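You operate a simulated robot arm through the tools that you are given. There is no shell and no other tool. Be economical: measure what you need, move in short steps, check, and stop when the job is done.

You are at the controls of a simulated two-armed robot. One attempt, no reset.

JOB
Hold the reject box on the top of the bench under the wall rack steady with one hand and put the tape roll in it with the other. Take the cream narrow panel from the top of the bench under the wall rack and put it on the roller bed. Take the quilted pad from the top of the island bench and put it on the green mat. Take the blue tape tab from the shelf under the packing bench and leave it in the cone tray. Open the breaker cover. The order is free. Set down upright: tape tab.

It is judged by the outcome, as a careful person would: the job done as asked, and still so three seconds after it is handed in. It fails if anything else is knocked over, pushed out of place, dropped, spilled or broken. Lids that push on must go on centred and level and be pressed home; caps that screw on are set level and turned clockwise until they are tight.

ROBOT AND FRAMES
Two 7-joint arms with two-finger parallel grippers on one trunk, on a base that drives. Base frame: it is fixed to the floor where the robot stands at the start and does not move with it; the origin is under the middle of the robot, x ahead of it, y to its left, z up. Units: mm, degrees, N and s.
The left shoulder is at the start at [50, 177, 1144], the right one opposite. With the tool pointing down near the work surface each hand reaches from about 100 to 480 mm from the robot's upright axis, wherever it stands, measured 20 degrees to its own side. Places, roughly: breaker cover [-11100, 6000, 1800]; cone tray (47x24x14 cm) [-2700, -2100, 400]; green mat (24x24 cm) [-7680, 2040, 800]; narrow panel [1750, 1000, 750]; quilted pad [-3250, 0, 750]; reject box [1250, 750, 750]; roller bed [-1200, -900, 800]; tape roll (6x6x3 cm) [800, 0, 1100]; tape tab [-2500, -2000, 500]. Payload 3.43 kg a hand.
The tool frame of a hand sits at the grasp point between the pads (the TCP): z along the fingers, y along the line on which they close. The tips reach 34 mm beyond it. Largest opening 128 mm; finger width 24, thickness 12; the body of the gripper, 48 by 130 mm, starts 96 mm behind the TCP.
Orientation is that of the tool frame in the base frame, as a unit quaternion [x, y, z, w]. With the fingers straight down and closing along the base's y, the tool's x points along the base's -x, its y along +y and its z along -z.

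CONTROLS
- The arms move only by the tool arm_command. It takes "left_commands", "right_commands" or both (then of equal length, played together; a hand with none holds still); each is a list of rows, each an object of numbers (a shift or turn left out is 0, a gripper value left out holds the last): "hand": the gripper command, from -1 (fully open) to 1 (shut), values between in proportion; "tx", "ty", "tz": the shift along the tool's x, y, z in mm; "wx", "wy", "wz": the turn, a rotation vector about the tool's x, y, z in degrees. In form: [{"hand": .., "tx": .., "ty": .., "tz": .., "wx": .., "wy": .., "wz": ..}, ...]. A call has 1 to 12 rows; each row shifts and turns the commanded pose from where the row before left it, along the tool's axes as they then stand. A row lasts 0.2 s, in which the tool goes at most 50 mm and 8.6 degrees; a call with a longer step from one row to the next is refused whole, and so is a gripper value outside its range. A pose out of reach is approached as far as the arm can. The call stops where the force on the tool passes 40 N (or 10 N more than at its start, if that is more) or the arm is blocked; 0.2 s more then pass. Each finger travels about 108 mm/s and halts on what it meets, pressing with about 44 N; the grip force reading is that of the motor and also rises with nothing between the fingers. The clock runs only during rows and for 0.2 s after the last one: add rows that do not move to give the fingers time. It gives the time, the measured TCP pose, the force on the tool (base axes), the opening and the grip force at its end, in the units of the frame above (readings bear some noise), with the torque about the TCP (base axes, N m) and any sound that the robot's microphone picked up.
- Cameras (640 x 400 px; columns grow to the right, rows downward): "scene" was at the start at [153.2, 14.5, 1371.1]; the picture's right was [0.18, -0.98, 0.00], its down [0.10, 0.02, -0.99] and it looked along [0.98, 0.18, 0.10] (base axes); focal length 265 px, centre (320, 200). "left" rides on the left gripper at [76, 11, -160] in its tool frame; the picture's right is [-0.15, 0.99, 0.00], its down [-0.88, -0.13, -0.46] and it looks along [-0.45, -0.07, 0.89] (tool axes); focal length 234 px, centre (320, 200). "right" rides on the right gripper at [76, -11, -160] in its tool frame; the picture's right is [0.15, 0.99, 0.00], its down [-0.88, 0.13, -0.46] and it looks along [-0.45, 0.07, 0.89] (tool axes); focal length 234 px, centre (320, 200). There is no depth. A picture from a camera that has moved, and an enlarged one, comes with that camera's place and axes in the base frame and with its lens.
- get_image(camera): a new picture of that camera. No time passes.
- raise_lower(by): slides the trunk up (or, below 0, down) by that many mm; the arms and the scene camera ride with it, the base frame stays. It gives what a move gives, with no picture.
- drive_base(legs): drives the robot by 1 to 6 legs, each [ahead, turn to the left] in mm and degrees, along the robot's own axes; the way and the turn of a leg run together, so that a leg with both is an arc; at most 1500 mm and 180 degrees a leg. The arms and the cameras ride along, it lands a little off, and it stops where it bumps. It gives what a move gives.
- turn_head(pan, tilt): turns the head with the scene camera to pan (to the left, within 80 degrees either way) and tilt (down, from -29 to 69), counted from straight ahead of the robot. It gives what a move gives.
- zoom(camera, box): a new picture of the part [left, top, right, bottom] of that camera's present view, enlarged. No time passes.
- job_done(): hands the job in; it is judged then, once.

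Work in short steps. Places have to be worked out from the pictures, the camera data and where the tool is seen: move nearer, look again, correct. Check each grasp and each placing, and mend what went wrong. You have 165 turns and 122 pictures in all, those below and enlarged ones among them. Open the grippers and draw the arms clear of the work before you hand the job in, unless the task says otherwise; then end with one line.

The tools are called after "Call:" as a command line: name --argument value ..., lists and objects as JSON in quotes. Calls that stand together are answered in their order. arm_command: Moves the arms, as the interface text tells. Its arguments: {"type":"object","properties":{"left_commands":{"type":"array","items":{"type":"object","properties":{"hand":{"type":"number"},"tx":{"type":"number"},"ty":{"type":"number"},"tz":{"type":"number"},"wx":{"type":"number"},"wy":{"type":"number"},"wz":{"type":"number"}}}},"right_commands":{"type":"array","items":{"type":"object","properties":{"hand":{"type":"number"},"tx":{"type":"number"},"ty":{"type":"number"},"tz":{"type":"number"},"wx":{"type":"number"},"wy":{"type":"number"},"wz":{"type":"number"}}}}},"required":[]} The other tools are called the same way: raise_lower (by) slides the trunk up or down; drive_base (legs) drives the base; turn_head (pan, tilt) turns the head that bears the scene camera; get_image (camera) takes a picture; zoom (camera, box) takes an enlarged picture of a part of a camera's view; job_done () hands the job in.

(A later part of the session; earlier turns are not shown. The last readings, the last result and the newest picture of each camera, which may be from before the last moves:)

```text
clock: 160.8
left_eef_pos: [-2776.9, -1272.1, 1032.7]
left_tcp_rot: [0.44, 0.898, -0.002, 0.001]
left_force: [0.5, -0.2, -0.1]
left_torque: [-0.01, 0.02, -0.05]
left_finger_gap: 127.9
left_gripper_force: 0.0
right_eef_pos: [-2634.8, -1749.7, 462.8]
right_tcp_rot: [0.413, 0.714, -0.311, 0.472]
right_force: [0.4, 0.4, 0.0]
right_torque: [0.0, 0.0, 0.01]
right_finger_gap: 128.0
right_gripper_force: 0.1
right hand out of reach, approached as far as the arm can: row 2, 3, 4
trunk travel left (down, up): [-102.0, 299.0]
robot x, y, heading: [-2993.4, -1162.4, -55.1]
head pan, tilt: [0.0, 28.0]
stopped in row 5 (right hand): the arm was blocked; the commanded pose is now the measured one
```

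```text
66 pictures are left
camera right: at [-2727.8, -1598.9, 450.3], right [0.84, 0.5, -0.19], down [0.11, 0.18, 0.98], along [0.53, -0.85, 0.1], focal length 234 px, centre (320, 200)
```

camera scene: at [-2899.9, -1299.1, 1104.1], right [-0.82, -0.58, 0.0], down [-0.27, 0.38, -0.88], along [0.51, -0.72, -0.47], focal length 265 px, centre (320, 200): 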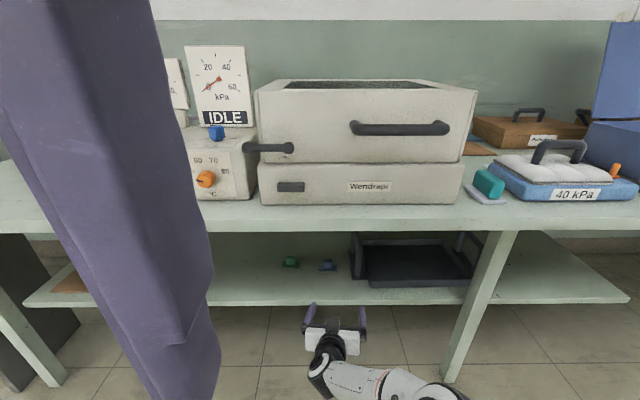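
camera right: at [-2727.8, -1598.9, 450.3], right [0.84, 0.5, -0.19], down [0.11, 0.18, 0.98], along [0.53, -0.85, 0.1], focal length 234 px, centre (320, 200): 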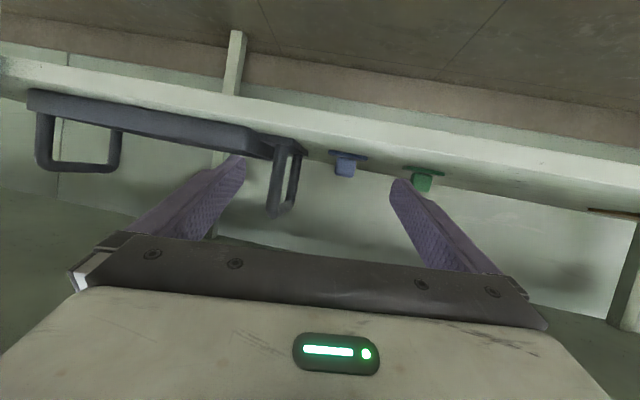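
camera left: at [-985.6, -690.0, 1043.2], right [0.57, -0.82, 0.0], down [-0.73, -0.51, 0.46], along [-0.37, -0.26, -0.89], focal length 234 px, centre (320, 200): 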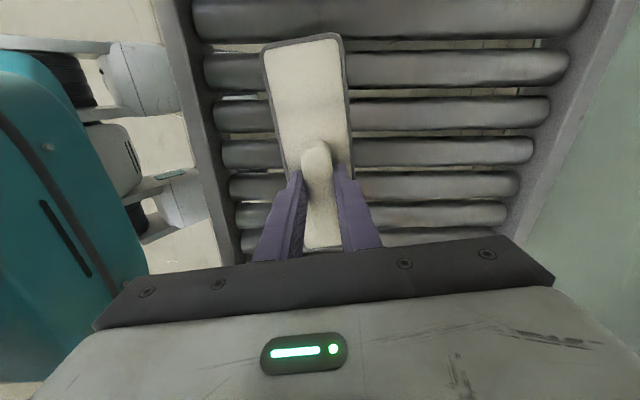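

Heights agree: shelf about 400, block centre about 425. I'll shift the hand slightly left, lower the trunk 22 mm, and drive in part of the way.

Call:
arm_command --right_commands '[{"ty": 22}, {}]'

Call:
raise_lower --by -22

Call:
drive_base --legs '[[130, 0]]'

Call:
get_image --camera "right"

Call:
get_image --camera "scene"

```text
clock: 161.6
left_eef_pos: [-2776.1, -1272.7, 1032.0]
left_tcp_rot: [0.44, 0.898, -0.003, 0.0]
left_force: [0.0, 0.1, -1.1]
left_torque: [-0.03, -0.03, 0.0]
left_finger_gap: 128.0
left_gripper_force: 0.0
right_eef_pos: [-2653.9, -1785.6, 472.3]
right_tcp_rot: [0.421, 0.7, -0.343, 0.463]
right_force: [-0.4, 1.3, 0.4]
right_torque: [-0.04, -0.01, 0.0]
right_finger_gap: 127.9
right_gripper_force: 0.0
right hand out of reach, approached as far as the arm can: row 1
trunk travel left (down, up): [-102.0, 299.0]
robot x, y, heading: [-2991.0, -1166.8, -54.6]
head pan, tilt: [0.0, 28.0]
stopped in row 2 (right hand): the arm was blocked; the commanded pose is now the measured one
```

```text
clock: 162.3
left_eef_pos: [-2776.7, -1271.6, 1012.5]
left_tcp_rot: [0.44, 0.898, -0.003, 0.001]
left_force: [0.4, 0.6, 0.4]
left_torque: [-0.04, -0.03, 0.01]
left_finger_gap: 127.9
left_gripper_force: 0.1
right_eef_pos: [-2654.4, -1785.4, 451.6]
right_tcp_rot: [0.422, 0.699, -0.344, 0.463]
right_force: [0.9, -0.1, -0.1]
right_torque: [0.01, 0.0, -0.01]
right_finger_gap: 127.9
right_gripper_force: 0.1
trunk travel left (down, up): [-80.0, 321.0]
robot x, y, heading: [-2990.4, -1167.0, -54.7]
head pan, tilt: [0.0, 28.0]
```

```text
clock: 163.6
left_eef_pos: [-2700.3, -1378.0, 1009.9]
left_tcp_rot: [0.438, 0.899, -0.003, 0.001]
left_force: [-0.2, -0.5, 0.0]
left_torque: [-0.01, -0.01, 0.03]
left_finger_gap: 128.2
left_gripper_force: 0.0
right_eef_pos: [-2576.7, -1888.6, 450.5]
right_tcp_rot: [0.42, 0.701, -0.342, 0.464]
right_force: [0.2, 0.3, -0.2]
right_torque: [0.04, 0.01, 0.01]
right_finger_gap: 128.0
right_gripper_force: 0.1
trunk travel left (down, up): [-80.0, 321.0]
robot x, y, heading: [-2914.0, -1270.5, -54.3]
head pan, tilt: [0.0, 28.0]
```

```text
65 pictures are left
camera right: at [-2660.8, -1734.6, 433.9], right [0.86, 0.45, -0.23], down [0.14, 0.21, 0.97], along [0.48, -0.87, 0.12], focal length 234 px, centre (320, 200)
```

right: 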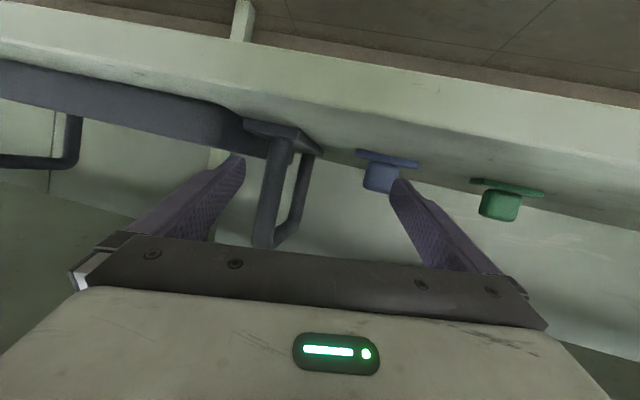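

```text
64 pictures are left
camera scene: at [-2823.8, -1404.5, 1082.0], right [-0.81, -0.58, 0.0], down [-0.27, 0.38, -0.88], along [0.51, -0.72, -0.47], focal length 265 px, centre (320, 200)
```

scene: 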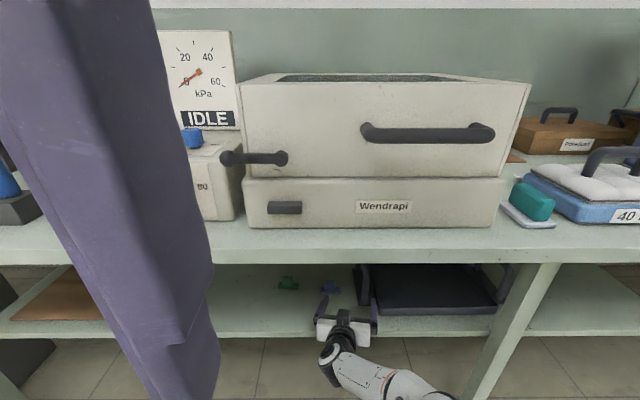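

The reach limit bent the hand askew. I'll pull it back a bit within reach, straighten the yaw and roll, and re-centre it on the tab.

Call:
arm_command --right_commands '[{"tx": 4, "ty": 10, "tz": -40}, {"tx": 4, "ty": 30, "tz": -30}, {"wx": -6.1, "wy": -0.6, "wz": 0.6}, {"wx": -6.1, "wy": -0.6, "wz": 0.6}, {}]'

```text
clock: 164.8
left_eef_pos: [-2701.1, -1376.2, 1009.8]
left_tcp_rot: [0.437, 0.899, -0.002, 0.001]
left_force: [0.7, -0.2, 0.3]
left_torque: [-0.01, 0.01, -0.02]
left_finger_gap: 127.9
left_gripper_force: 0.1
right_eef_pos: [-2566.1, -1808.4, 462.8]
right_tcp_rot: [0.4, 0.715, -0.305, 0.486]
right_force: [0.6, -0.1, -0.1]
right_torque: [0.01, 0.0, -0.01]
right_finger_gap: 127.6
right_gripper_force: 0.1
right hand out of reach, approached as far as the arm can: row 4
trunk travel left (down, up): [-80.0, 321.0]
robot x, y, heading: [-2913.9, -1272.5, -54.5]
head pan, tilt: [0.0, 28.0]
```

Now the hand lines up: driving 145 mm straight ahead reaches the tab. Lowering 22 mm and driving 100 mm first, then checking.

Call:
raise_lower --by -22

Call:
drive_base --legs '[[90, 0]]'

Call:
get_image --camera "right"

```text
clock: 165.4
left_eef_pos: [-2700.9, -1377.1, 988.6]
left_tcp_rot: [0.437, 0.899, -0.002, 0.001]
left_force: [0.5, -0.5, 0.7]
left_torque: [0.01, 0.0, 0.0]
left_finger_gap: 128.0
left_gripper_force: 0.1
right_eef_pos: [-2567.7, -1808.0, 440.4]
right_tcp_rot: [0.399, 0.714, -0.305, 0.488]
right_force: [-0.7, -0.5, 0.3]
right_torque: [0.02, -0.01, 0.02]
right_finger_gap: 127.7
right_gripper_force: 0.2
trunk travel left (down, up): [-58.0, 343.0]
robot x, y, heading: [-2914.9, -1269.3, -54.2]
head pan, tilt: [0.0, 28.0]
```

```text
clock: 166.6
left_eef_pos: [-2647.9, -1452.0, 988.5]
left_tcp_rot: [0.438, 0.899, -0.002, 0.0]
left_force: [0.5, 0.2, 0.0]
left_torque: [0.02, -0.03, 0.0]
left_finger_gap: 128.1
left_gripper_force: 0.1
right_eef_pos: [-2514.4, -1881.8, 440.3]
right_tcp_rot: [0.399, 0.715, -0.304, 0.487]
right_force: [0.0, 0.2, -0.6]
right_torque: [0.02, 0.01, 0.0]
right_finger_gap: 128.0
right_gripper_force: 0.1
trunk travel left (down, up): [-58.0, 343.0]
robot x, y, heading: [-2865.0, -1349.4, -54.0]
head pan, tilt: [0.0, 28.0]
```

```text
63 pictures are left
camera right: at [-2610.7, -1736.1, 424.3], right [0.83, 0.53, -0.18], down [0.09, 0.2, 0.98], along [0.55, -0.82, 0.12], focal length 234 px, centre (320, 200)
```

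right: 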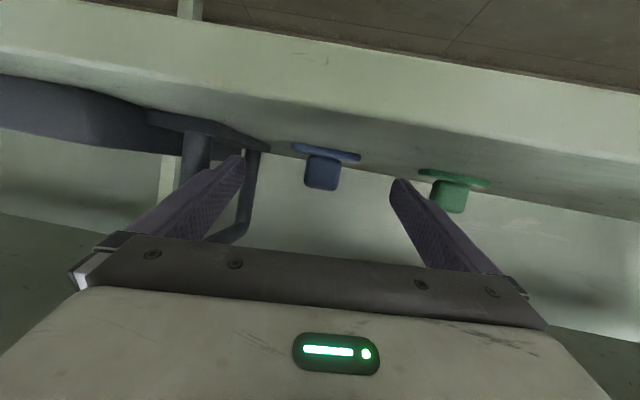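

The tab is centred between the fingers, but the tray handle is near the right finger. I'll narrow the opening to ~90 mm, drive the last 52 mm, and look.

Call:
arm_command --right_commands '[{"hand": -0.4}, {"hand": -0.4}]'

Call:
drive_base --legs '[[52, 0]]'

Call:
get_image --camera "right"

```text
clock: 167.2
left_eef_pos: [-2647.5, -1451.1, 988.1]
left_tcp_rot: [0.437, 0.9, -0.003, 0.001]
left_force: [0.1, -0.7, 0.3]
left_torque: [0.01, 0.01, -0.05]
left_finger_gap: 128.1
left_gripper_force: 0.1
right_eef_pos: [-2513.0, -1882.1, 440.8]
right_tcp_rot: [0.399, 0.715, -0.305, 0.487]
right_force: [-0.3, 0.3, -0.8]
right_torque: [0.0, -0.03, -0.01]
right_finger_gap: 89.7
right_gripper_force: 0.1
trunk travel left (down, up): [-58.0, 343.0]
robot x, y, heading: [-2863.1, -1346.5, -54.3]
head pan, tilt: [0.0, 28.0]
```

```text
clock: 168.1
left_eef_pos: [-2618.8, -1492.7, 989.4]
left_tcp_rot: [0.438, 0.899, -0.002, 0.001]
left_force: [-0.3, -0.5, -0.2]
left_torque: [-0.02, 0.0, 0.02]
left_finger_gap: 127.9
left_gripper_force: 0.0
right_eef_pos: [-2483.1, -1924.3, 440.2]
right_tcp_rot: [0.399, 0.715, -0.305, 0.487]
right_force: [-0.3, -0.6, 0.6]
right_torque: [0.03, 0.0, 0.0]
right_finger_gap: 89.6
right_gripper_force: 0.0
trunk travel left (down, up): [-58.0, 343.0]
robot x, y, heading: [-2833.4, -1391.4, -54.7]
head pan, tilt: [0.0, 28.0]
```

```text
62 pictures are left
camera right: at [-2580.3, -1778.7, 424.3], right [0.83, 0.53, -0.18], down [0.09, 0.2, 0.98], along [0.55, -0.82, 0.12], focal length 234 px, centre (320, 200)
```

right: 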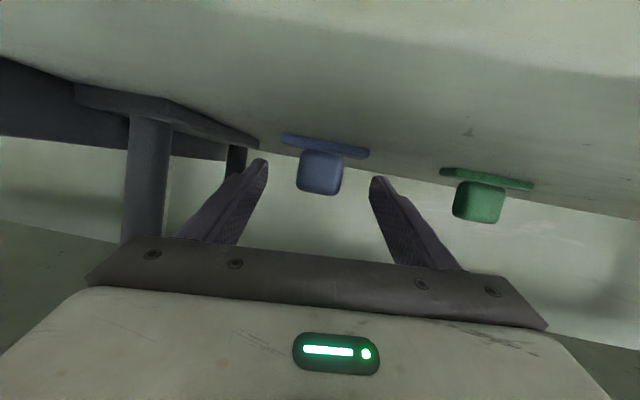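

Good alignment; 10 mm more for a deeper bite, then close.

Call:
drive_base --legs '[[11, 0]]'

Call:
arm_command --right_commands '[{"hand": 0.2}, {"hand": 1}, {"hand": 1}, {"hand": 1}, {"hand": 1}, {}]'

Call:
get_image --camera "right"

```text
clock: 168.8
left_eef_pos: [-2612.2, -1500.1, 989.2]
left_tcp_rot: [0.437, 0.899, -0.003, 0.002]
left_force: [-0.7, 0.5, 0.3]
left_torque: [0.01, -0.02, 0.0]
left_finger_gap: 128.1
left_gripper_force: 0.0
right_eef_pos: [-2478.0, -1931.7, 440.6]
right_tcp_rot: [0.4, 0.715, -0.305, 0.486]
right_force: [0.1, -0.7, 0.4]
right_torque: [0.0, 0.02, -0.06]
right_finger_gap: 89.7
right_gripper_force: 0.1
trunk travel left (down, up): [-58.0, 343.0]
robot x, y, heading: [-2827.2, -1395.3, -54.6]
head pan, tilt: [0.0, 28.0]
```

```text
clock: 170.2
left_eef_pos: [-2613.0, -1499.9, 989.4]
left_tcp_rot: [0.437, 0.899, -0.003, 0.001]
left_force: [0.1, 0.9, 0.0]
left_torque: [0.01, 0.02, 0.02]
left_finger_gap: 128.0
left_gripper_force: 0.0
right_eef_pos: [-2477.3, -1932.4, 441.2]
right_tcp_rot: [0.399, 0.715, -0.304, 0.487]
right_force: [0.2, 1.2, 6.0]
right_torque: [0.07, -0.2, 0.07]
right_finger_gap: 34.7
right_gripper_force: 44.0
trunk travel left (down, up): [-58.0, 343.0]
robot x, y, heading: [-2824.6, -1397.3, -54.6]
head pan, tilt: [0.0, 28.0]
```

```text
61 pictures are left
camera right: at [-2575.0, -1785.6, 424.3], right [0.83, 0.53, -0.18], down [0.09, 0.2, 0.98], along [0.55, -0.82, 0.12], focal length 234 px, centre (320, 200)
```

right: 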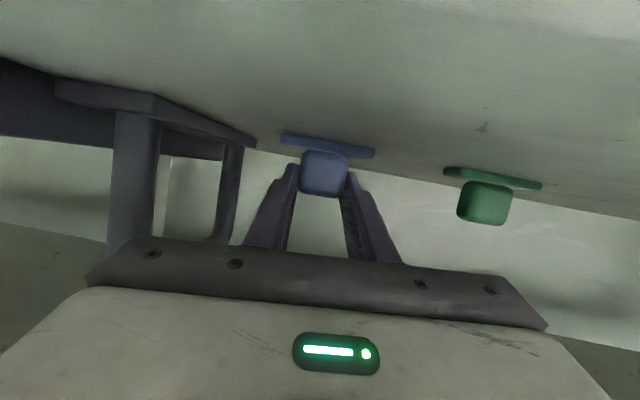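

Gripped at 34.7 mm. Lifting slightly, then backing straight out and checking the hold.

Call:
raise_lower --by 25

Call:
drive_base --legs '[[-260, 0]]'

Call:
raise_lower --by 45

Call:
get_image --camera "right"

Call:
get_image --camera "scene"

```text
clock: 171.0
left_eef_pos: [-2611.4, -1502.7, 1012.8]
left_tcp_rot: [0.437, 0.899, -0.002, 0.0]
left_force: [0.0, -0.3, 0.3]
left_torque: [0.01, -0.02, 0.02]
left_finger_gap: 128.3
left_gripper_force: 0.0
right_eef_pos: [-2483.3, -1926.3, 449.7]
right_tcp_rot: [0.401, 0.722, -0.299, 0.478]
right_force: [0.1, 0.3, -0.1]
right_torque: [-0.01, -0.03, 0.02]
right_finger_gap: 34.4
right_gripper_force: 43.8
trunk travel left (down, up): [-83.0, 318.0]
robot x, y, heading: [-2829.8, -1396.2, -54.5]
head pan, tilt: [0.0, 28.0]
```

```text
clock: 171.6
left_eef_pos: [-2610.8, -1500.0, 1012.8]
left_tcp_rot: [0.439, 0.899, -0.004, 0.0]
left_force: [-0.3, 0.8, 0.3]
left_torque: [0.0, 0.03, 0.0]
left_finger_gap: 127.8
left_gripper_force: 0.0
right_eef_pos: [-2483.2, -1922.2, 452.3]
right_tcp_rot: [0.4, 0.722, -0.299, 0.478]
right_force: [0.3, 1.1, 0.4]
right_torque: [0.01, -0.01, -0.01]
right_finger_gap: 34.6
right_gripper_force: 44.0
trunk travel left (down, up): [-83.0, 318.0]
robot x, y, heading: [-2829.9, -1393.8, -54.7]
head pan, tilt: [0.0, 28.0]
stopped in leg 1: the robot was blocked; the commanded pose is now the measured one
```

```text
clock: 172.5
left_eef_pos: [-2614.7, -1501.7, 1058.5]
left_tcp_rot: [0.438, 0.899, -0.001, 0.001]
left_force: [-0.3, 0.1, 0.4]
left_torque: [0.01, 0.0, 0.03]
left_finger_gap: 128.1
left_gripper_force: 0.1
right_eef_pos: [-2503.5, -1895.2, 459.3]
right_tcp_rot: [0.408, 0.739, -0.287, 0.453]
right_force: [0.5, 0.9, 0.0]
right_torque: [0.0, -0.01, 0.0]
right_finger_gap: 34.5
right_gripper_force: 44.1
trunk travel left (down, up): [-128.0, 273.0]
robot x, y, heading: [-2832.1, -1394.5, -54.3]
head pan, tilt: [0.0, 28.0]
```

```text
60 pictures are left
camera right: at [-2601.0, -1749.5, 458.7], right [0.82, 0.55, -0.19], down [0.14, 0.12, 0.98], along [0.56, -0.83, 0.02], focal length 234 px, centre (320, 200)
```

right: 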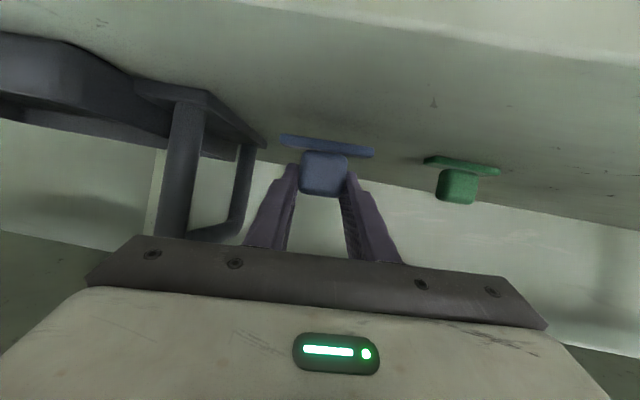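

```text
59 pictures are left
camera scene: at [-2737.0, -1529.3, 1129.6], right [-0.81, -0.58, 0.0], down [-0.27, 0.38, -0.88], along [0.51, -0.72, -0.47], focal length 265 px, centre (320, 200)
```

scene: 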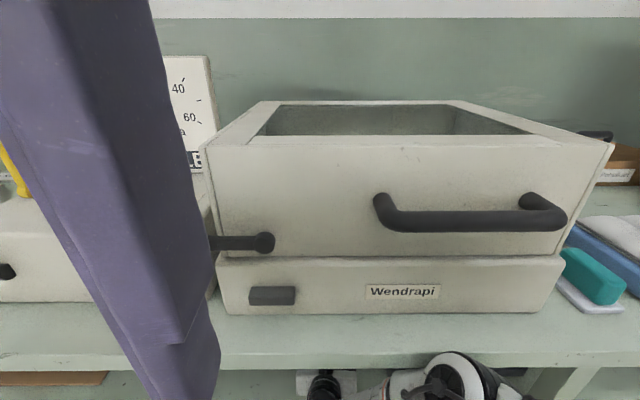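

The raise made the elbow catch under the bench edge, so the arm is wedged. Lowering the trunk again to free it, then retreating.

Call:
raise_lower --by -50

Call:
drive_base --legs '[[-60, 0]]'

Call:
get_image --camera "right"

Call:
get_image --camera "scene"

```text
clock: 173.4
left_eef_pos: [-2611.1, -1501.5, 1009.1]
left_tcp_rot: [0.438, 0.899, -0.003, 0.001]
left_force: [-0.1, 0.1, 0.4]
left_torque: [-0.02, 0.01, -0.02]
left_finger_gap: 127.9
left_gripper_force: 0.0
right_eef_pos: [-2481.8, -1926.2, 450.6]
right_tcp_rot: [0.402, 0.72, -0.302, 0.479]
right_force: [-0.2, 0.3, 1.3]
right_torque: [-0.01, 0.01, -0.01]
right_finger_gap: 34.3
right_gripper_force: 44.1
trunk travel left (down, up): [-78.0, 323.0]
robot x, y, heading: [-2823.1, -1394.0, -54.2]
head pan, tilt: [0.0, 28.0]
```

```text
clock: 174.4
left_eef_pos: [-2646.2, -1452.8, 1008.4]
left_tcp_rot: [0.438, 0.899, -0.003, 0.001]
left_force: [0.4, 0.9, 1.1]
left_torque: [0.0, -0.01, -0.02]
left_finger_gap: 128.1
left_gripper_force: 0.1
right_eef_pos: [-2517.6, -1874.3, 446.6]
right_tcp_rot: [0.4, 0.722, -0.299, 0.478]
right_force: [0.0, 0.4, -0.6]
right_torque: [0.02, 0.02, -0.01]
right_finger_gap: 34.9
right_gripper_force: 44.2
trunk travel left (down, up): [-78.0, 323.0]
robot x, y, heading: [-2858.5, -1349.0, -54.8]
head pan, tilt: [0.0, 28.0]
```

```text
58 pictures are left
camera right: at [-2615.2, -1728.7, 435.3], right [0.82, 0.54, -0.19], down [0.1, 0.18, 0.98], along [0.56, -0.82, 0.09], focal length 234 px, centre (320, 200)
```

right: 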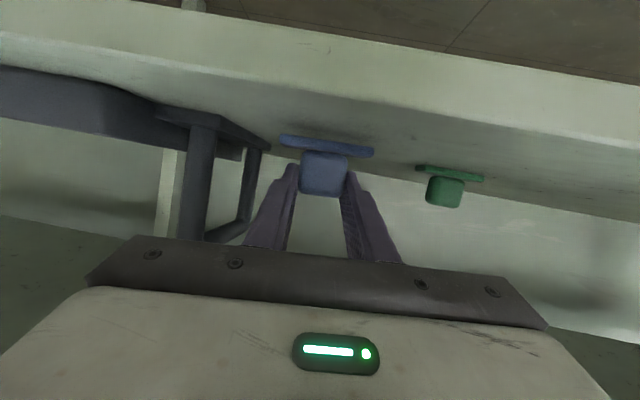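

```text
57 pictures are left
camera scene: at [-2769.4, -1480.0, 1080.1], right [-0.81, -0.58, 0.0], down [-0.27, 0.38, -0.88], along [0.51, -0.72, -0.47], focal length 265 px, centre (320, 200)
```

scene: 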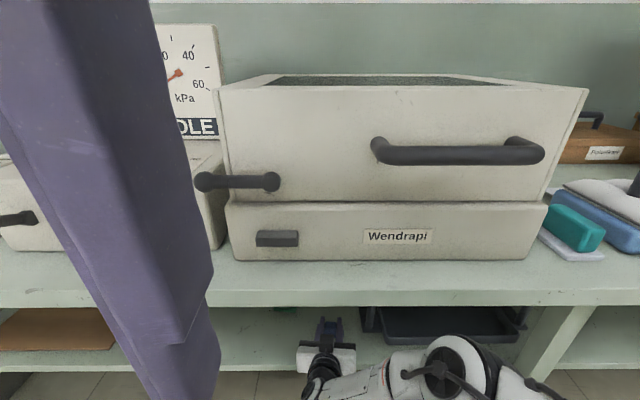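

Free again, tab still held upright. Backing the rest of the way out.

Call:
drive_base --legs '[[-190, 0]]'

Call:
raise_lower --by 50

Call:
get_image --camera "scene"

Call:
get_image --camera "right"

```text
clock: 175.9
left_eef_pos: [-2757.4, -1297.5, 1008.1]
left_tcp_rot: [0.439, 0.899, -0.003, 0.001]
left_force: [-0.2, 0.4, -0.7]
left_torque: [0.01, 0.0, 0.0]
left_finger_gap: 128.2
left_gripper_force: 0.1
right_eef_pos: [-2630.1, -1721.0, 446.7]
right_tcp_rot: [0.403, 0.721, -0.301, 0.476]
right_force: [0.5, -1.1, -0.7]
right_torque: [0.01, -0.04, -0.03]
right_finger_gap: 34.8
right_gripper_force: 44.0
trunk travel left (down, up): [-78.0, 323.0]
robot x, y, heading: [-2971.4, -1189.1, -54.6]
head pan, tilt: [0.0, 28.0]
```

```text
clock: 176.9
left_eef_pos: [-2757.2, -1298.0, 1058.8]
left_tcp_rot: [0.439, 0.898, -0.003, 0.0]
left_force: [0.4, 0.4, 0.1]
left_torque: [0.0, 0.0, 0.0]
left_finger_gap: 127.8
left_gripper_force: 0.0
right_eef_pos: [-2630.3, -1720.8, 497.3]
right_tcp_rot: [0.402, 0.721, -0.301, 0.478]
right_force: [0.5, -0.3, 0.2]
right_torque: [0.01, 0.02, -0.01]
right_finger_gap: 34.9
right_gripper_force: 43.7
trunk travel left (down, up): [-128.0, 273.0]
robot x, y, heading: [-2973.4, -1193.6, -54.7]
head pan, tilt: [0.0, 28.0]
```

```text
56 pictures are left
camera scene: at [-2880.3, -1325.6, 1130.0], right [-0.81, -0.58, 0.0], down [-0.27, 0.38, -0.88], along [0.51, -0.72, -0.47], focal length 265 px, centre (320, 200)
```

scene: 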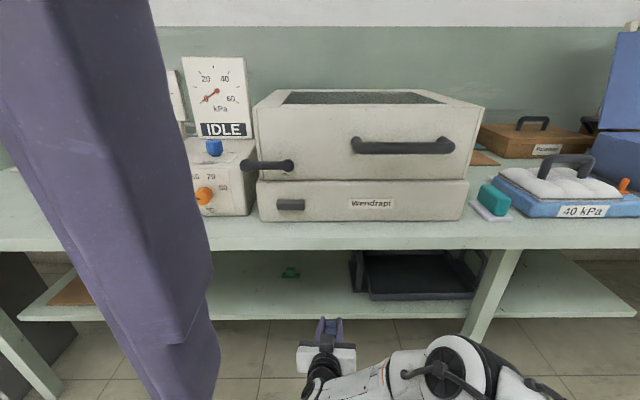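

```text
55 pictures are left
camera right: at [-2727.1, -1574.8, 485.2], right [0.83, 0.53, -0.19], down [0.1, 0.18, 0.98], along [0.55, -0.83, 0.09], focal length 234 px, centre (320, 200)
```

right: 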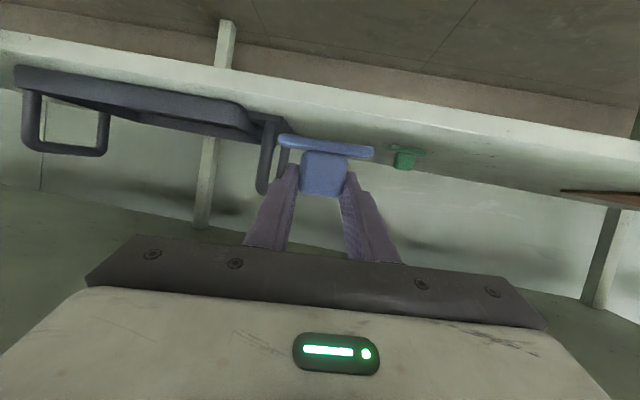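

The tab is out, upright. I'll shift the robot 225 mm right along the bench (back, turn, drive, turn), to face the tray's left half.

Call:
drive_base --legs '[[-70, 0], [0, -90], [225, 0], [0, 90]]'

Call:
get_image --camera "right"

Call:
zoom --camera "scene" --box '[200, 200, 520, 400]'

```text
clock: 186.8
left_eef_pos: [-2979.2, -1372.5, 1059.3]
left_tcp_rot: [0.428, 0.904, -0.003, 0.001]
left_force: [0.2, 0.3, 0.4]
left_torque: [0.0, 0.03, -0.01]
left_finger_gap: 128.0
left_gripper_force: 0.0
right_eef_pos: [-2840.9, -1791.7, 497.5]
right_tcp_rot: [0.394, 0.725, -0.296, 0.481]
right_force: [0.5, -0.3, 0.2]
right_torque: [-0.01, -0.01, -0.02]
right_finger_gap: 34.7
right_gripper_force: 44.2
trunk travel left (down, up): [-128.0, 273.0]
robot x, y, heading: [-3196.5, -1271.7, -53.4]
head pan, tilt: [0.0, 28.0]
```

```text
54 pictures are left
camera right: at [-2942.1, -1647.9, 485.3], right [0.81, 0.55, -0.19], down [0.1, 0.18, 0.98], along [0.58, -0.81, 0.09], focal length 234 px, centre (320, 200)
```

right: 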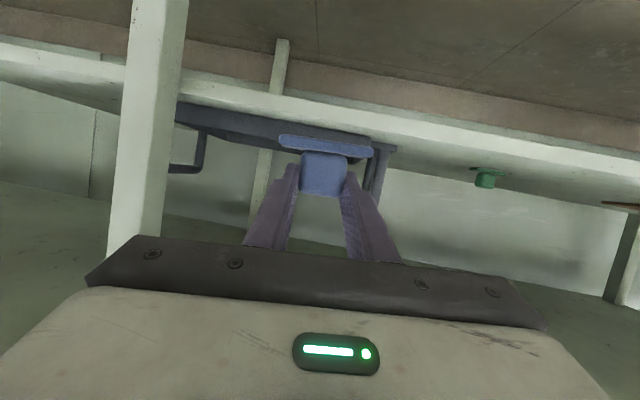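

```text
2.00 times, centred on (360, 300) of scene
camera zoom: at [-3101.7, -1402.4, 1130.0], right [-0.8, -0.6, 0.0], down [-0.28, 0.38, -0.88], along [0.53, -0.71, -0.47], focal length 529 px, centre (240, 0)
```

zoom: 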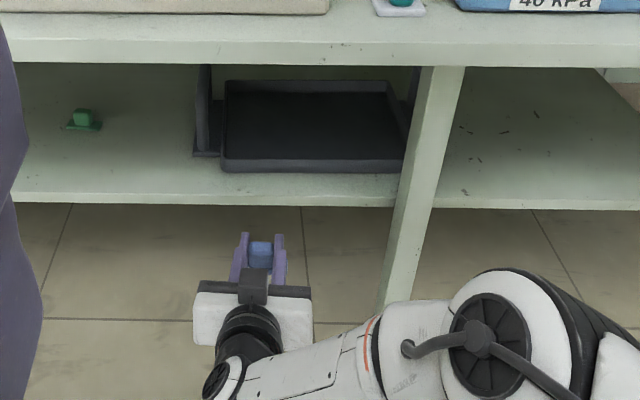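

The tab lines up with the tray interior's left part; the front rim is about 225 mm ahead. Driving in 200 mm with the tab above rim height, then checking.

Call:
drive_base --legs '[[200, 0]]'

Call:
get_image --camera "right"

Call:
get_image --camera "scene"

```text
clock: 188.4
left_eef_pos: [-2864.2, -1528.4, 1059.2]
left_tcp_rot: [0.43, 0.903, -0.004, 0.0]
left_force: [0.7, 0.4, -0.2]
left_torque: [0.04, 0.02, -0.02]
left_finger_gap: 127.9
left_gripper_force: 0.0
right_eef_pos: [-2726.7, -1948.6, 497.0]
right_tcp_rot: [0.395, 0.725, -0.296, 0.481]
right_force: [1.0, -0.5, 0.0]
right_torque: [0.07, -0.01, -0.04]
right_finger_gap: 34.7
right_gripper_force: 43.8
trunk travel left (down, up): [-128.0, 273.0]
robot x, y, heading: [-3079.7, -1427.7, -53.4]
head pan, tilt: [0.0, 28.0]
```

```text
52 pictures are left
camera right: at [-2828.0, -1803.5, 485.2], right [0.81, 0.55, -0.19], down [0.1, 0.18, 0.98], along [0.57, -0.81, 0.09], focal length 234 px, centre (320, 200)
```

right: 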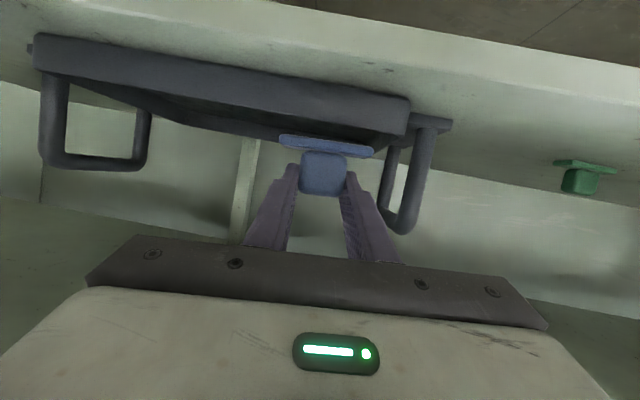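

```text
51 pictures are left
camera scene: at [-2986.6, -1557.5, 1130.0], right [-0.8, -0.6, 0.0], down [-0.28, 0.38, -0.88], along [0.53, -0.71, -0.47], focal length 265 px, centre (320, 200)
```

scene: 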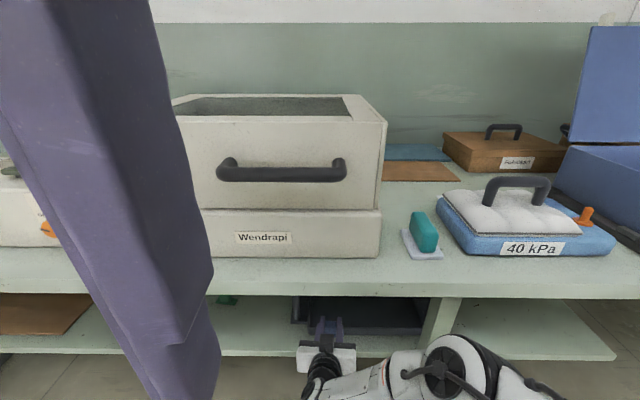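

Clear over the rim with margin to the handle. Driving the last 74 mm.

Call:
drive_base --legs '[[74, 0]]'

Call:
get_image --camera "right"

```text
clock: 189.4
left_eef_pos: [-2819.5, -1586.4, 1057.8]
left_tcp_rot: [0.429, 0.903, -0.003, 0.0]
left_force: [-0.9, -0.1, 0.3]
left_torque: [0.03, 0.01, -0.03]
left_finger_gap: 127.9
left_gripper_force: 0.1
right_eef_pos: [-2684.8, -2007.4, 498.4]
right_tcp_rot: [0.395, 0.725, -0.296, 0.481]
right_force: [0.1, 0.4, -0.6]
right_torque: [0.01, 0.04, -0.03]
right_finger_gap: 34.8
right_gripper_force: 44.2
trunk travel left (down, up): [-128.0, 273.0]
robot x, y, heading: [-3035.9, -1485.5, -53.2]
head pan, tilt: [0.0, 28.0]
```

```text
50 pictures are left
camera right: at [-2784.3, -1863.1, 485.2], right [0.81, 0.55, -0.19], down [0.1, 0.18, 0.98], along [0.57, -0.82, 0.09], focal length 234 px, centre (320, 200)
```

right: 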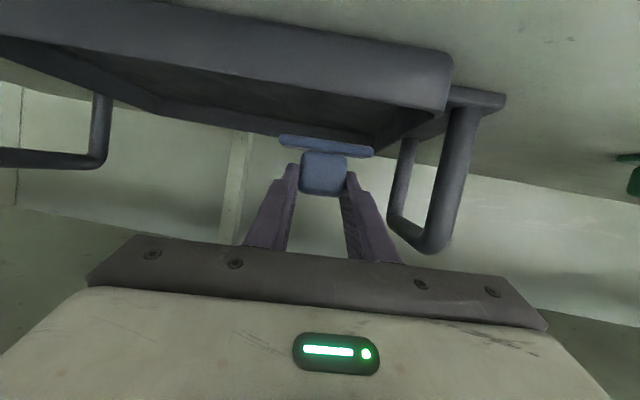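

The tab is about 50 mm inside the rim with ~20 mm side margin. Lowering with the trunk, then final millimetres with the arm.

Call:
raise_lower --by -42

Call:
arm_command --right_commands '[{"tx": 2, "tz": 0.7}, {"tx": 2, "tz": 0.7}, {"tx": 2, "tz": 0.7}, {}]'

Call:
get_image --camera "right"

```text
clock: 190.3
left_eef_pos: [-2820.6, -1587.2, 1016.8]
left_tcp_rot: [0.431, 0.902, -0.004, 0.001]
left_force: [0.4, -0.9, 0.3]
left_torque: [0.0, 0.01, -0.01]
left_finger_gap: 127.9
left_gripper_force: 0.0
right_eef_pos: [-2685.1, -2007.4, 456.6]
right_tcp_rot: [0.395, 0.725, -0.296, 0.48]
right_force: [-0.4, 0.1, -0.8]
right_torque: [0.03, 0.0, 0.01]
right_finger_gap: 35.0
right_gripper_force: 44.2
trunk travel left (down, up): [-86.0, 315.0]
robot x, y, heading: [-3034.2, -1485.5, -53.2]
head pan, tilt: [0.0, 28.0]
```

```text
clock: 191.3
left_eef_pos: [-2819.8, -1586.9, 1017.3]
left_tcp_rot: [0.43, 0.903, -0.003, 0.0]
left_force: [0.4, -0.2, -0.5]
left_torque: [0.02, 0.0, 0.0]
left_finger_gap: 128.2
left_gripper_force: 0.1
right_eef_pos: [-2683.7, -2007.2, 451.5]
right_tcp_rot: [0.396, 0.725, -0.297, 0.478]
right_force: [-0.2, 0.9, -0.6]
right_torque: [-0.04, -0.01, 0.0]
right_finger_gap: 34.8
right_gripper_force: 44.4
trunk travel left (down, up): [-86.0, 315.0]
robot x, y, heading: [-3035.4, -1483.2, -53.4]
head pan, tilt: [0.0, 28.0]
```

```text
49 pictures are left
camera right: at [-2783.5, -1862.5, 438.2], right [0.82, 0.55, -0.19], down [0.1, 0.18, 0.98], along [0.57, -0.82, 0.09], focal length 234 px, centre (320, 200)
```

right: 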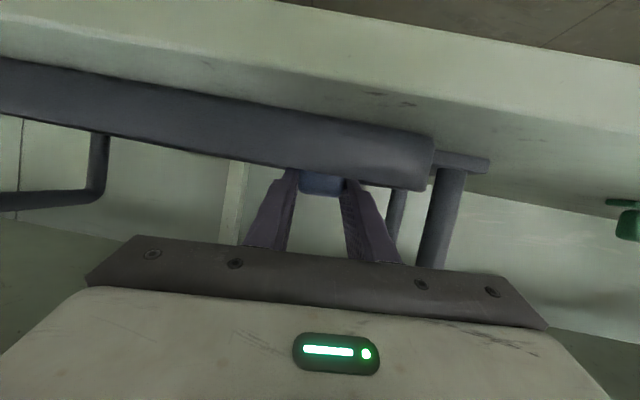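

Tab is now below rim level inside. A few more small steps until contact.

Call:
arm_command --right_commands '[{"tx": 2, "tz": 0.7}, {"tx": 2, "tz": 0.7}, {"tx": 2, "tz": 0.7}, {}]'

```text
clock: 192.3
left_eef_pos: [-2821.0, -1585.4, 1017.2]
left_tcp_rot: [0.43, 0.903, -0.004, 0.001]
left_force: [0.2, 0.0, -0.7]
left_torque: [0.02, -0.01, 0.0]
left_finger_gap: 128.0
left_gripper_force: 0.1
right_eef_pos: [-2681.7, -2007.5, 447.7]
right_tcp_rot: [0.397, 0.723, -0.299, 0.48]
right_force: [-0.8, 1.4, 17.5]
right_torque: [0.05, -0.68, 0.04]
right_finger_gap: 34.7
right_gripper_force: 43.3
trunk travel left (down, up): [-86.0, 315.0]
robot x, y, heading: [-3035.9, -1486.4, -53.7]
head pan, tilt: [0.0, 28.0]
```

Contact. Easing 1 mm, opening moderately, then rising above the rim with the trunk.

Call:
arm_command --right_commands '[{"tx": -1.2}, {"hand": 0.3}, {"hand": 0.0}, {"hand": 0.0}, {"hand": 0.0}, {}]'

Call:
raise_lower --by 45

Call:
get_image --camera "right"

```text
clock: 193.7
left_eef_pos: [-2820.4, -1586.6, 1016.3]
left_tcp_rot: [0.43, 0.903, -0.004, 0.0]
left_force: [-0.7, -0.4, -0.9]
left_torque: [0.0, 0.0, -0.02]
left_finger_gap: 127.9
left_gripper_force: 0.1
right_eef_pos: [-2682.2, -2007.1, 445.4]
right_tcp_rot: [0.398, 0.725, -0.298, 0.477]
right_force: [-0.5, -0.2, 0.1]
right_torque: [-0.01, 0.01, 0.0]
right_finger_gap: 64.1
right_gripper_force: 0.1
trunk travel left (down, up): [-86.0, 315.0]
robot x, y, heading: [-3035.7, -1485.0, -53.2]
head pan, tilt: [0.0, 28.0]
```

```text
clock: 194.6
left_eef_pos: [-2820.4, -1587.0, 1062.4]
left_tcp_rot: [0.429, 0.903, -0.003, 0.0]
left_force: [0.5, 0.4, -0.6]
left_torque: [0.01, 0.03, -0.03]
left_finger_gap: 128.2
left_gripper_force: 0.0
right_eef_pos: [-2682.6, -2006.8, 488.6]
right_tcp_rot: [0.397, 0.726, -0.297, 0.477]
right_force: [-0.4, 0.4, 0.1]
right_torque: [0.01, 0.01, -0.01]
right_finger_gap: 64.1
right_gripper_force: 0.1
trunk travel left (down, up): [-131.0, 270.0]
robot x, y, heading: [-3031.0, -1483.7, -53.4]
head pan, tilt: [0.0, 28.0]
```

```text
48 pictures are left
camera right: at [-2782.7, -1861.9, 478.2], right [0.82, 0.54, -0.19], down [0.11, 0.18, 0.98], along [0.57, -0.82, 0.09], focal length 234 px, centre (320, 200)
```

right: 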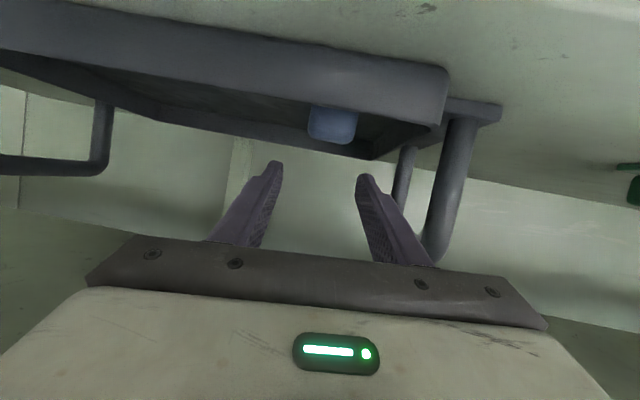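

The tab stands upright in the tray. Backing straight out and verifying.

Call:
drive_base --legs '[[-380, 0]]'

Call:
zoom --camera "scene" --box '[240, 180, 480, 330]'

```text
clock: 197.0
left_eef_pos: [-3048.9, -1279.5, 1061.9]
left_tcp_rot: [0.429, 0.903, -0.004, 0.001]
left_force: [0.0, -0.1, -0.3]
left_torque: [0.0, 0.0, 0.01]
left_finger_gap: 127.7
left_gripper_force: 0.0
right_eef_pos: [-2912.0, -1700.1, 489.4]
right_tcp_rot: [0.397, 0.726, -0.297, 0.477]
right_force: [-0.7, -0.4, 0.3]
right_torque: [0.02, 0.0, 0.0]
right_finger_gap: 64.0
right_gripper_force: 0.1
trunk travel left (down, up): [-131.0, 270.0]
robot x, y, heading: [-3265.2, -1181.1, -53.3]
head pan, tilt: [0.0, 28.0]
```

```text
2.67 times, centred on (360, 255) of scene
camera zoom: at [-3171.1, -1309.4, 1133.1], right [-0.8, -0.6, 0.0], down [-0.28, 0.38, -0.88], along [0.53, -0.71, -0.47], focal length 706 px, centre (213, 53)
```

zoom: 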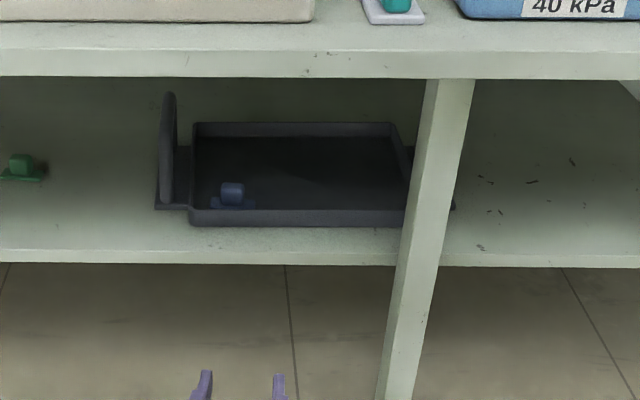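

Tab verified in the tray. Now folding the right hand up to a travelling pose (trunk up, fingers down).

Call:
raise_lower --by 250

Call:
arm_command --right_commands '[{"hand": -1, "tx": -10, "tz": -35}, {"tx": -10, "tz": -35}, {"tx": -10, "tz": -35}, {"wy": 8.5}, {"wy": 8.5}, {"wy": 8.5}, {"wy": 8.5}, {"wy": 8.5}, {"wy": 8.5}, {"wy": 8.5}, {"wy": 8.5}, {}]'

Call:
drive_base --legs '[[0, 143]]'

Call:
get_image --camera "scene"

```text
clock: 199.6
left_eef_pos: [-3048.0, -1279.5, 1311.8]
left_tcp_rot: [0.429, 0.903, -0.003, 0.001]
left_force: [0.7, -0.6, -0.3]
left_torque: [-0.01, 0.0, 0.01]
left_finger_gap: 128.0
left_gripper_force: 0.0
right_eef_pos: [-2911.6, -1699.7, 739.1]
right_tcp_rot: [0.398, 0.725, -0.298, 0.477]
right_force: [-0.2, 0.0, -0.1]
right_torque: [0.0, -0.03, -0.01]
right_finger_gap: 64.0
right_gripper_force: 0.1
trunk travel left (down, up): [-381.0, 20.0]
robot x, y, heading: [-3263.1, -1176.3, -53.5]
head pan, tilt: [0.0, 28.0]
```

```text
clock: 202.2
left_eef_pos: [-3050.2, -1279.5, 1312.5]
left_tcp_rot: [0.43, 0.903, -0.003, 0.0]
left_force: [0.1, 0.7, -0.6]
left_torque: [0.01, 0.0, -0.03]
left_finger_gap: 127.9
left_gripper_force: 0.0
right_eef_pos: [-2952.8, -1623.8, 805.4]
right_tcp_rot: [0.496, 0.868, -0.023, -0.011]
right_force: [-0.6, 0.4, 0.2]
right_torque: [0.0, 0.01, -0.02]
right_finger_gap: 128.2
right_gripper_force: 0.0
trunk travel left (down, up): [-381.0, 20.0]
robot x, y, heading: [-3268.6, -1176.0, -53.1]
head pan, tilt: [0.0, 28.0]
```

```text
clock: 208.0
left_eef_pos: [-3361.6, -965.2, 1312.5]
left_tcp_rot: [-0.697, 0.717, 0.0, 0.003]
left_force: [0.2, -0.3, -0.6]
left_torque: [0.0, 0.02, 0.02]
left_finger_gap: 128.0
left_gripper_force: 0.1
right_eef_pos: [-3189.1, -636.8, 807.7]
right_tcp_rot: [-0.634, 0.772, -0.036, 0.032]
right_force: [15.0, -17.3, 18.4]
right_torque: [0.32, 1.1, 0.79]
right_finger_gap: 117.0
right_gripper_force: 0.0
trunk travel left (down, up): [-381.0, 20.0]
robot x, y, heading: [-3266.3, -1180.4, 85.7]
head pan, tilt: [0.0, 28.0]
stopped in leg 1: the force on the tool passed its limit (the readings are from after the stop); the commanded pose is now the measured one
```

```text
46 pictures are left
camera scene: at [-3253.8, -1023.5, 1383.6], right [1.0, -0.07, 0.0], down [-0.03, -0.47, -0.88], along [0.06, 0.88, -0.47], focal length 265 px, centre (320, 200)
```

scene: 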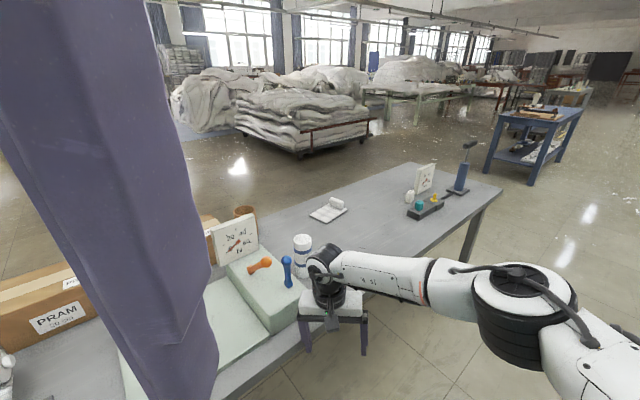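

The right hand touched something on the island bench while turning. Reversing the turn immediately, then inspecting.

Call:
drive_base --legs '[[0, -12]]'

Call:
get_image --camera "right"

Call:
get_image --camera "scene"

```text
clock: 209.2
left_eef_pos: [-3315.8, -947.0, 1310.8]
left_tcp_rot: [-0.62, 0.784, -0.001, 0.004]
left_force: [0.1, -0.3, 0.2]
left_torque: [0.0, 0.03, -0.02]
left_finger_gap: 127.9
left_gripper_force: 0.0
right_eef_pos: [-3082.4, -661.7, 804.9]
right_tcp_rot: [-0.552, 0.832, -0.036, 0.027]
right_force: [-0.2, 0.0, 0.5]
right_torque: [-0.01, 0.01, 0.02]
right_finger_gap: 127.9
right_gripper_force: 0.1
trunk travel left (down, up): [-381.0, 20.0]
robot x, y, heading: [-3262.8, -1179.7, 73.9]
head pan, tilt: [0.0, 28.0]
```

```text
45 pictures are left
camera right: at [-3114.5, -731.4, 964.3], right [-0.96, 0.25, -0.09], down [0.18, 0.88, 0.45], along [0.19, 0.41, -0.89], focal length 234 px, centre (320, 200)
```

right: 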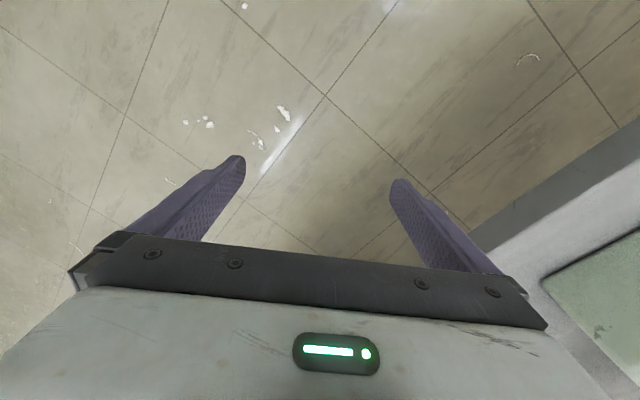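

```text
44 pictures are left
camera scene: at [-3221.9, -1025.5, 1383.0], right [0.96, -0.27, 0.0], down [-0.13, -0.45, -0.88], along [0.24, 0.85, -0.47], focal length 265 px, centre (320, 200)
```

scene: 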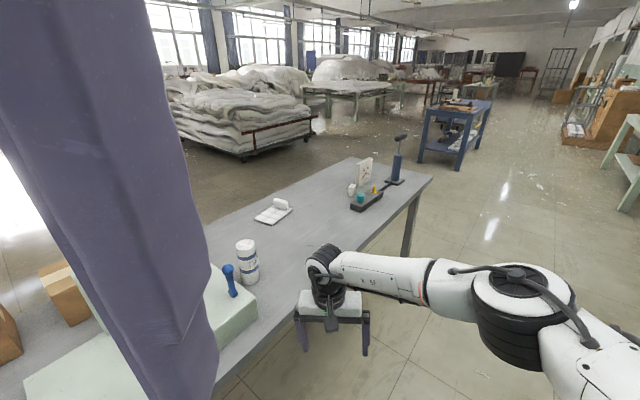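

Everything still stands. Raising the right hand well above bench height now, and zooming on the pad at about (-3140,0).

Call:
arm_command --right_commands '[{"tz": -45}, {"tz": -45}, {"tz": -45}, {"tz": -45}, {"tz": -45}, {"tz": -45}, {"tz": -45}, {"tz": -45}, {"tz": -45}, {"tx": 30}, {"tx": 30}, {}]'

Call:
zoom --camera "scene" --box '[180, 150, 440, 310]'

```text
clock: 211.8
left_eef_pos: [-3316.1, -946.0, 1312.1]
left_tcp_rot: [-0.62, 0.785, -0.001, 0.003]
left_force: [0.2, 0.0, -0.2]
left_torque: [-0.01, 0.01, 0.02]
left_finger_gap: 128.2
left_gripper_force: 0.0
right_eef_pos: [-3140.4, -704.6, 1207.4]
right_tcp_rot: [-0.552, 0.833, -0.036, 0.027]
right_force: [0.1, 0.4, 0.3]
right_torque: [-0.01, -0.02, 0.02]
right_finger_gap: 128.0
right_gripper_force: 0.0
trunk travel left (down, up): [-381.0, 20.0]
robot x, y, heading: [-3263.2, -1179.8, 73.9]
head pan, tilt: [0.0, 28.0]
```

```text
2.46 times, centred on (310, 230) of scene
camera zoom: at [-3222.0, -1025.3, 1383.0], right [0.96, -0.27, 0.0], down [-0.13, -0.45, -0.88], along [0.24, 0.85, -0.47], focal length 652 px, centre (345, 126)
```

zoom: 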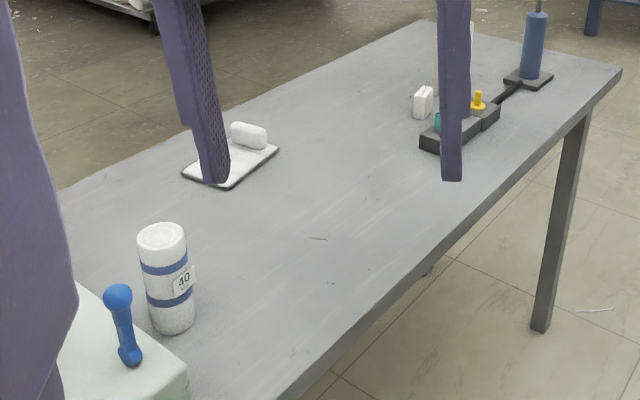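

The pad is a flat white piece near the far side of the island bench, about 140 mm from its far edge, so I'll go round the right end to the far side.

Call:
drive_base --legs '[[0, -40.4], [1068, 0], [1068, 0], [0, 92.4], [1390, 0], [0, 90]]'

Call:
get_image --camera "scene"

```text
clock: 238.5
left_eef_pos: [-2453.9, 914.0, 1311.0]
left_tcp_rot: [0.935, 0.355, -0.002, -0.002]
left_force: [0.5, 0.1, -0.4]
left_torque: [0.0, 0.0, -0.05]
left_finger_gap: 128.0
left_gripper_force: 0.0
right_eef_pos: [-2735.4, 818.3, 1206.8]
right_tcp_rot: [0.96, 0.276, -0.015, -0.044]
right_force: [0.3, -0.4, 0.0]
right_torque: [-0.01, 0.03, 0.01]
right_finger_gap: 128.0
right_gripper_force: 0.1
trunk travel left (down, up): [-381.0, 20.0]
robot x, y, heading: [-2361.0, 1136.5, -140.7]
head pan, tilt: [0.0, 28.0]
```

```text
42 pictures are left
camera scene: at [-2490.3, 1032.2, 1383.1], right [-0.63, 0.78, 0.0], down [0.36, 0.3, -0.88], along [-0.69, -0.56, -0.47], focal length 265 px, centre (320, 200)
```

scene: 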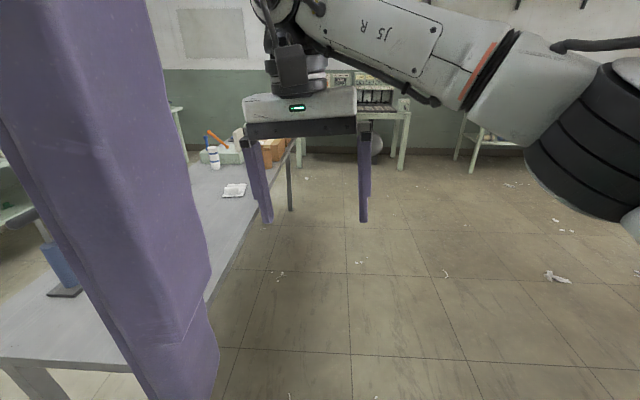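

Clear floor on this side. Driving along to opposite the pad and turning to face it.

Call:
drive_base --legs '[[0, -0.6], [1327, 0], [0, 86.5]]'

Call:
turn_head --pan 0 --tilt 45

Call:
get_image --camera "scene"

```text
clock: 249.3
left_eef_pos: [-3212.9, 184.8, 1311.0]
left_tcp_rot: [0.444, 0.896, -0.002, 0.0]
left_force: [0.3, 0.0, 0.3]
left_torque: [0.01, 0.0, -0.04]
left_finger_gap: 128.4
left_gripper_force: 0.0
right_eef_pos: [-3137.2, -104.1, 1206.7]
right_tcp_rot: [0.515, 0.856, -0.041, -0.021]
right_force: [0.0, 0.7, -0.3]
right_torque: [-0.02, 0.0, 0.01]
right_finger_gap: 128.2
right_gripper_force: 0.1
trunk travel left (down, up): [-381.0, 20.0]
robot x, y, heading: [-3425.6, 288.2, -55.2]
head pan, tilt: [0.0, 28.0]
```

```text
clock: 250.1
left_eef_pos: [-3211.3, 185.0, 1310.3]
left_tcp_rot: [0.443, 0.897, -0.001, 0.001]
left_force: [3.0, -2.6, -13.6]
left_torque: [0.88, -0.51, 0.39]
left_finger_gap: 127.3
left_gripper_force: 0.1
right_eef_pos: [-3137.8, -103.5, 1206.3]
right_tcp_rot: [0.515, 0.856, -0.04, -0.021]
right_force: [-0.4, 0.0, -0.5]
right_torque: [0.0, 0.0, 0.01]
right_finger_gap: 127.9
right_gripper_force: 0.0
trunk travel left (down, up): [-381.0, 20.0]
robot x, y, heading: [-3429.6, 289.9, -54.9]
head pan, tilt: [0.0, 45.0]
```

```text
41 pictures are left
camera scene: at [-3341.1, 165.3, 1359.7], right [-0.82, -0.57, 0.0], down [-0.39, 0.56, -0.73], along [0.42, -0.6, -0.69], focal length 265 px, centre (320, 200)
```

scene: 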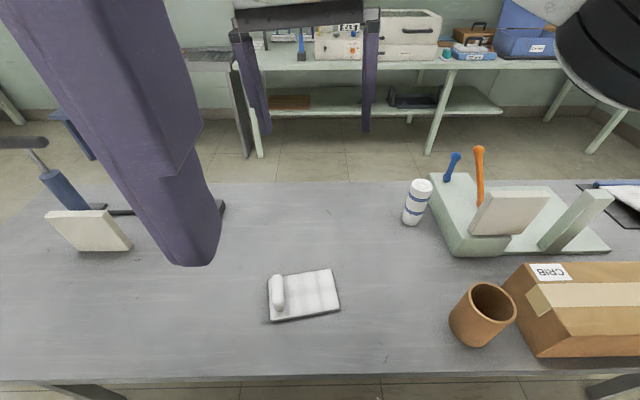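

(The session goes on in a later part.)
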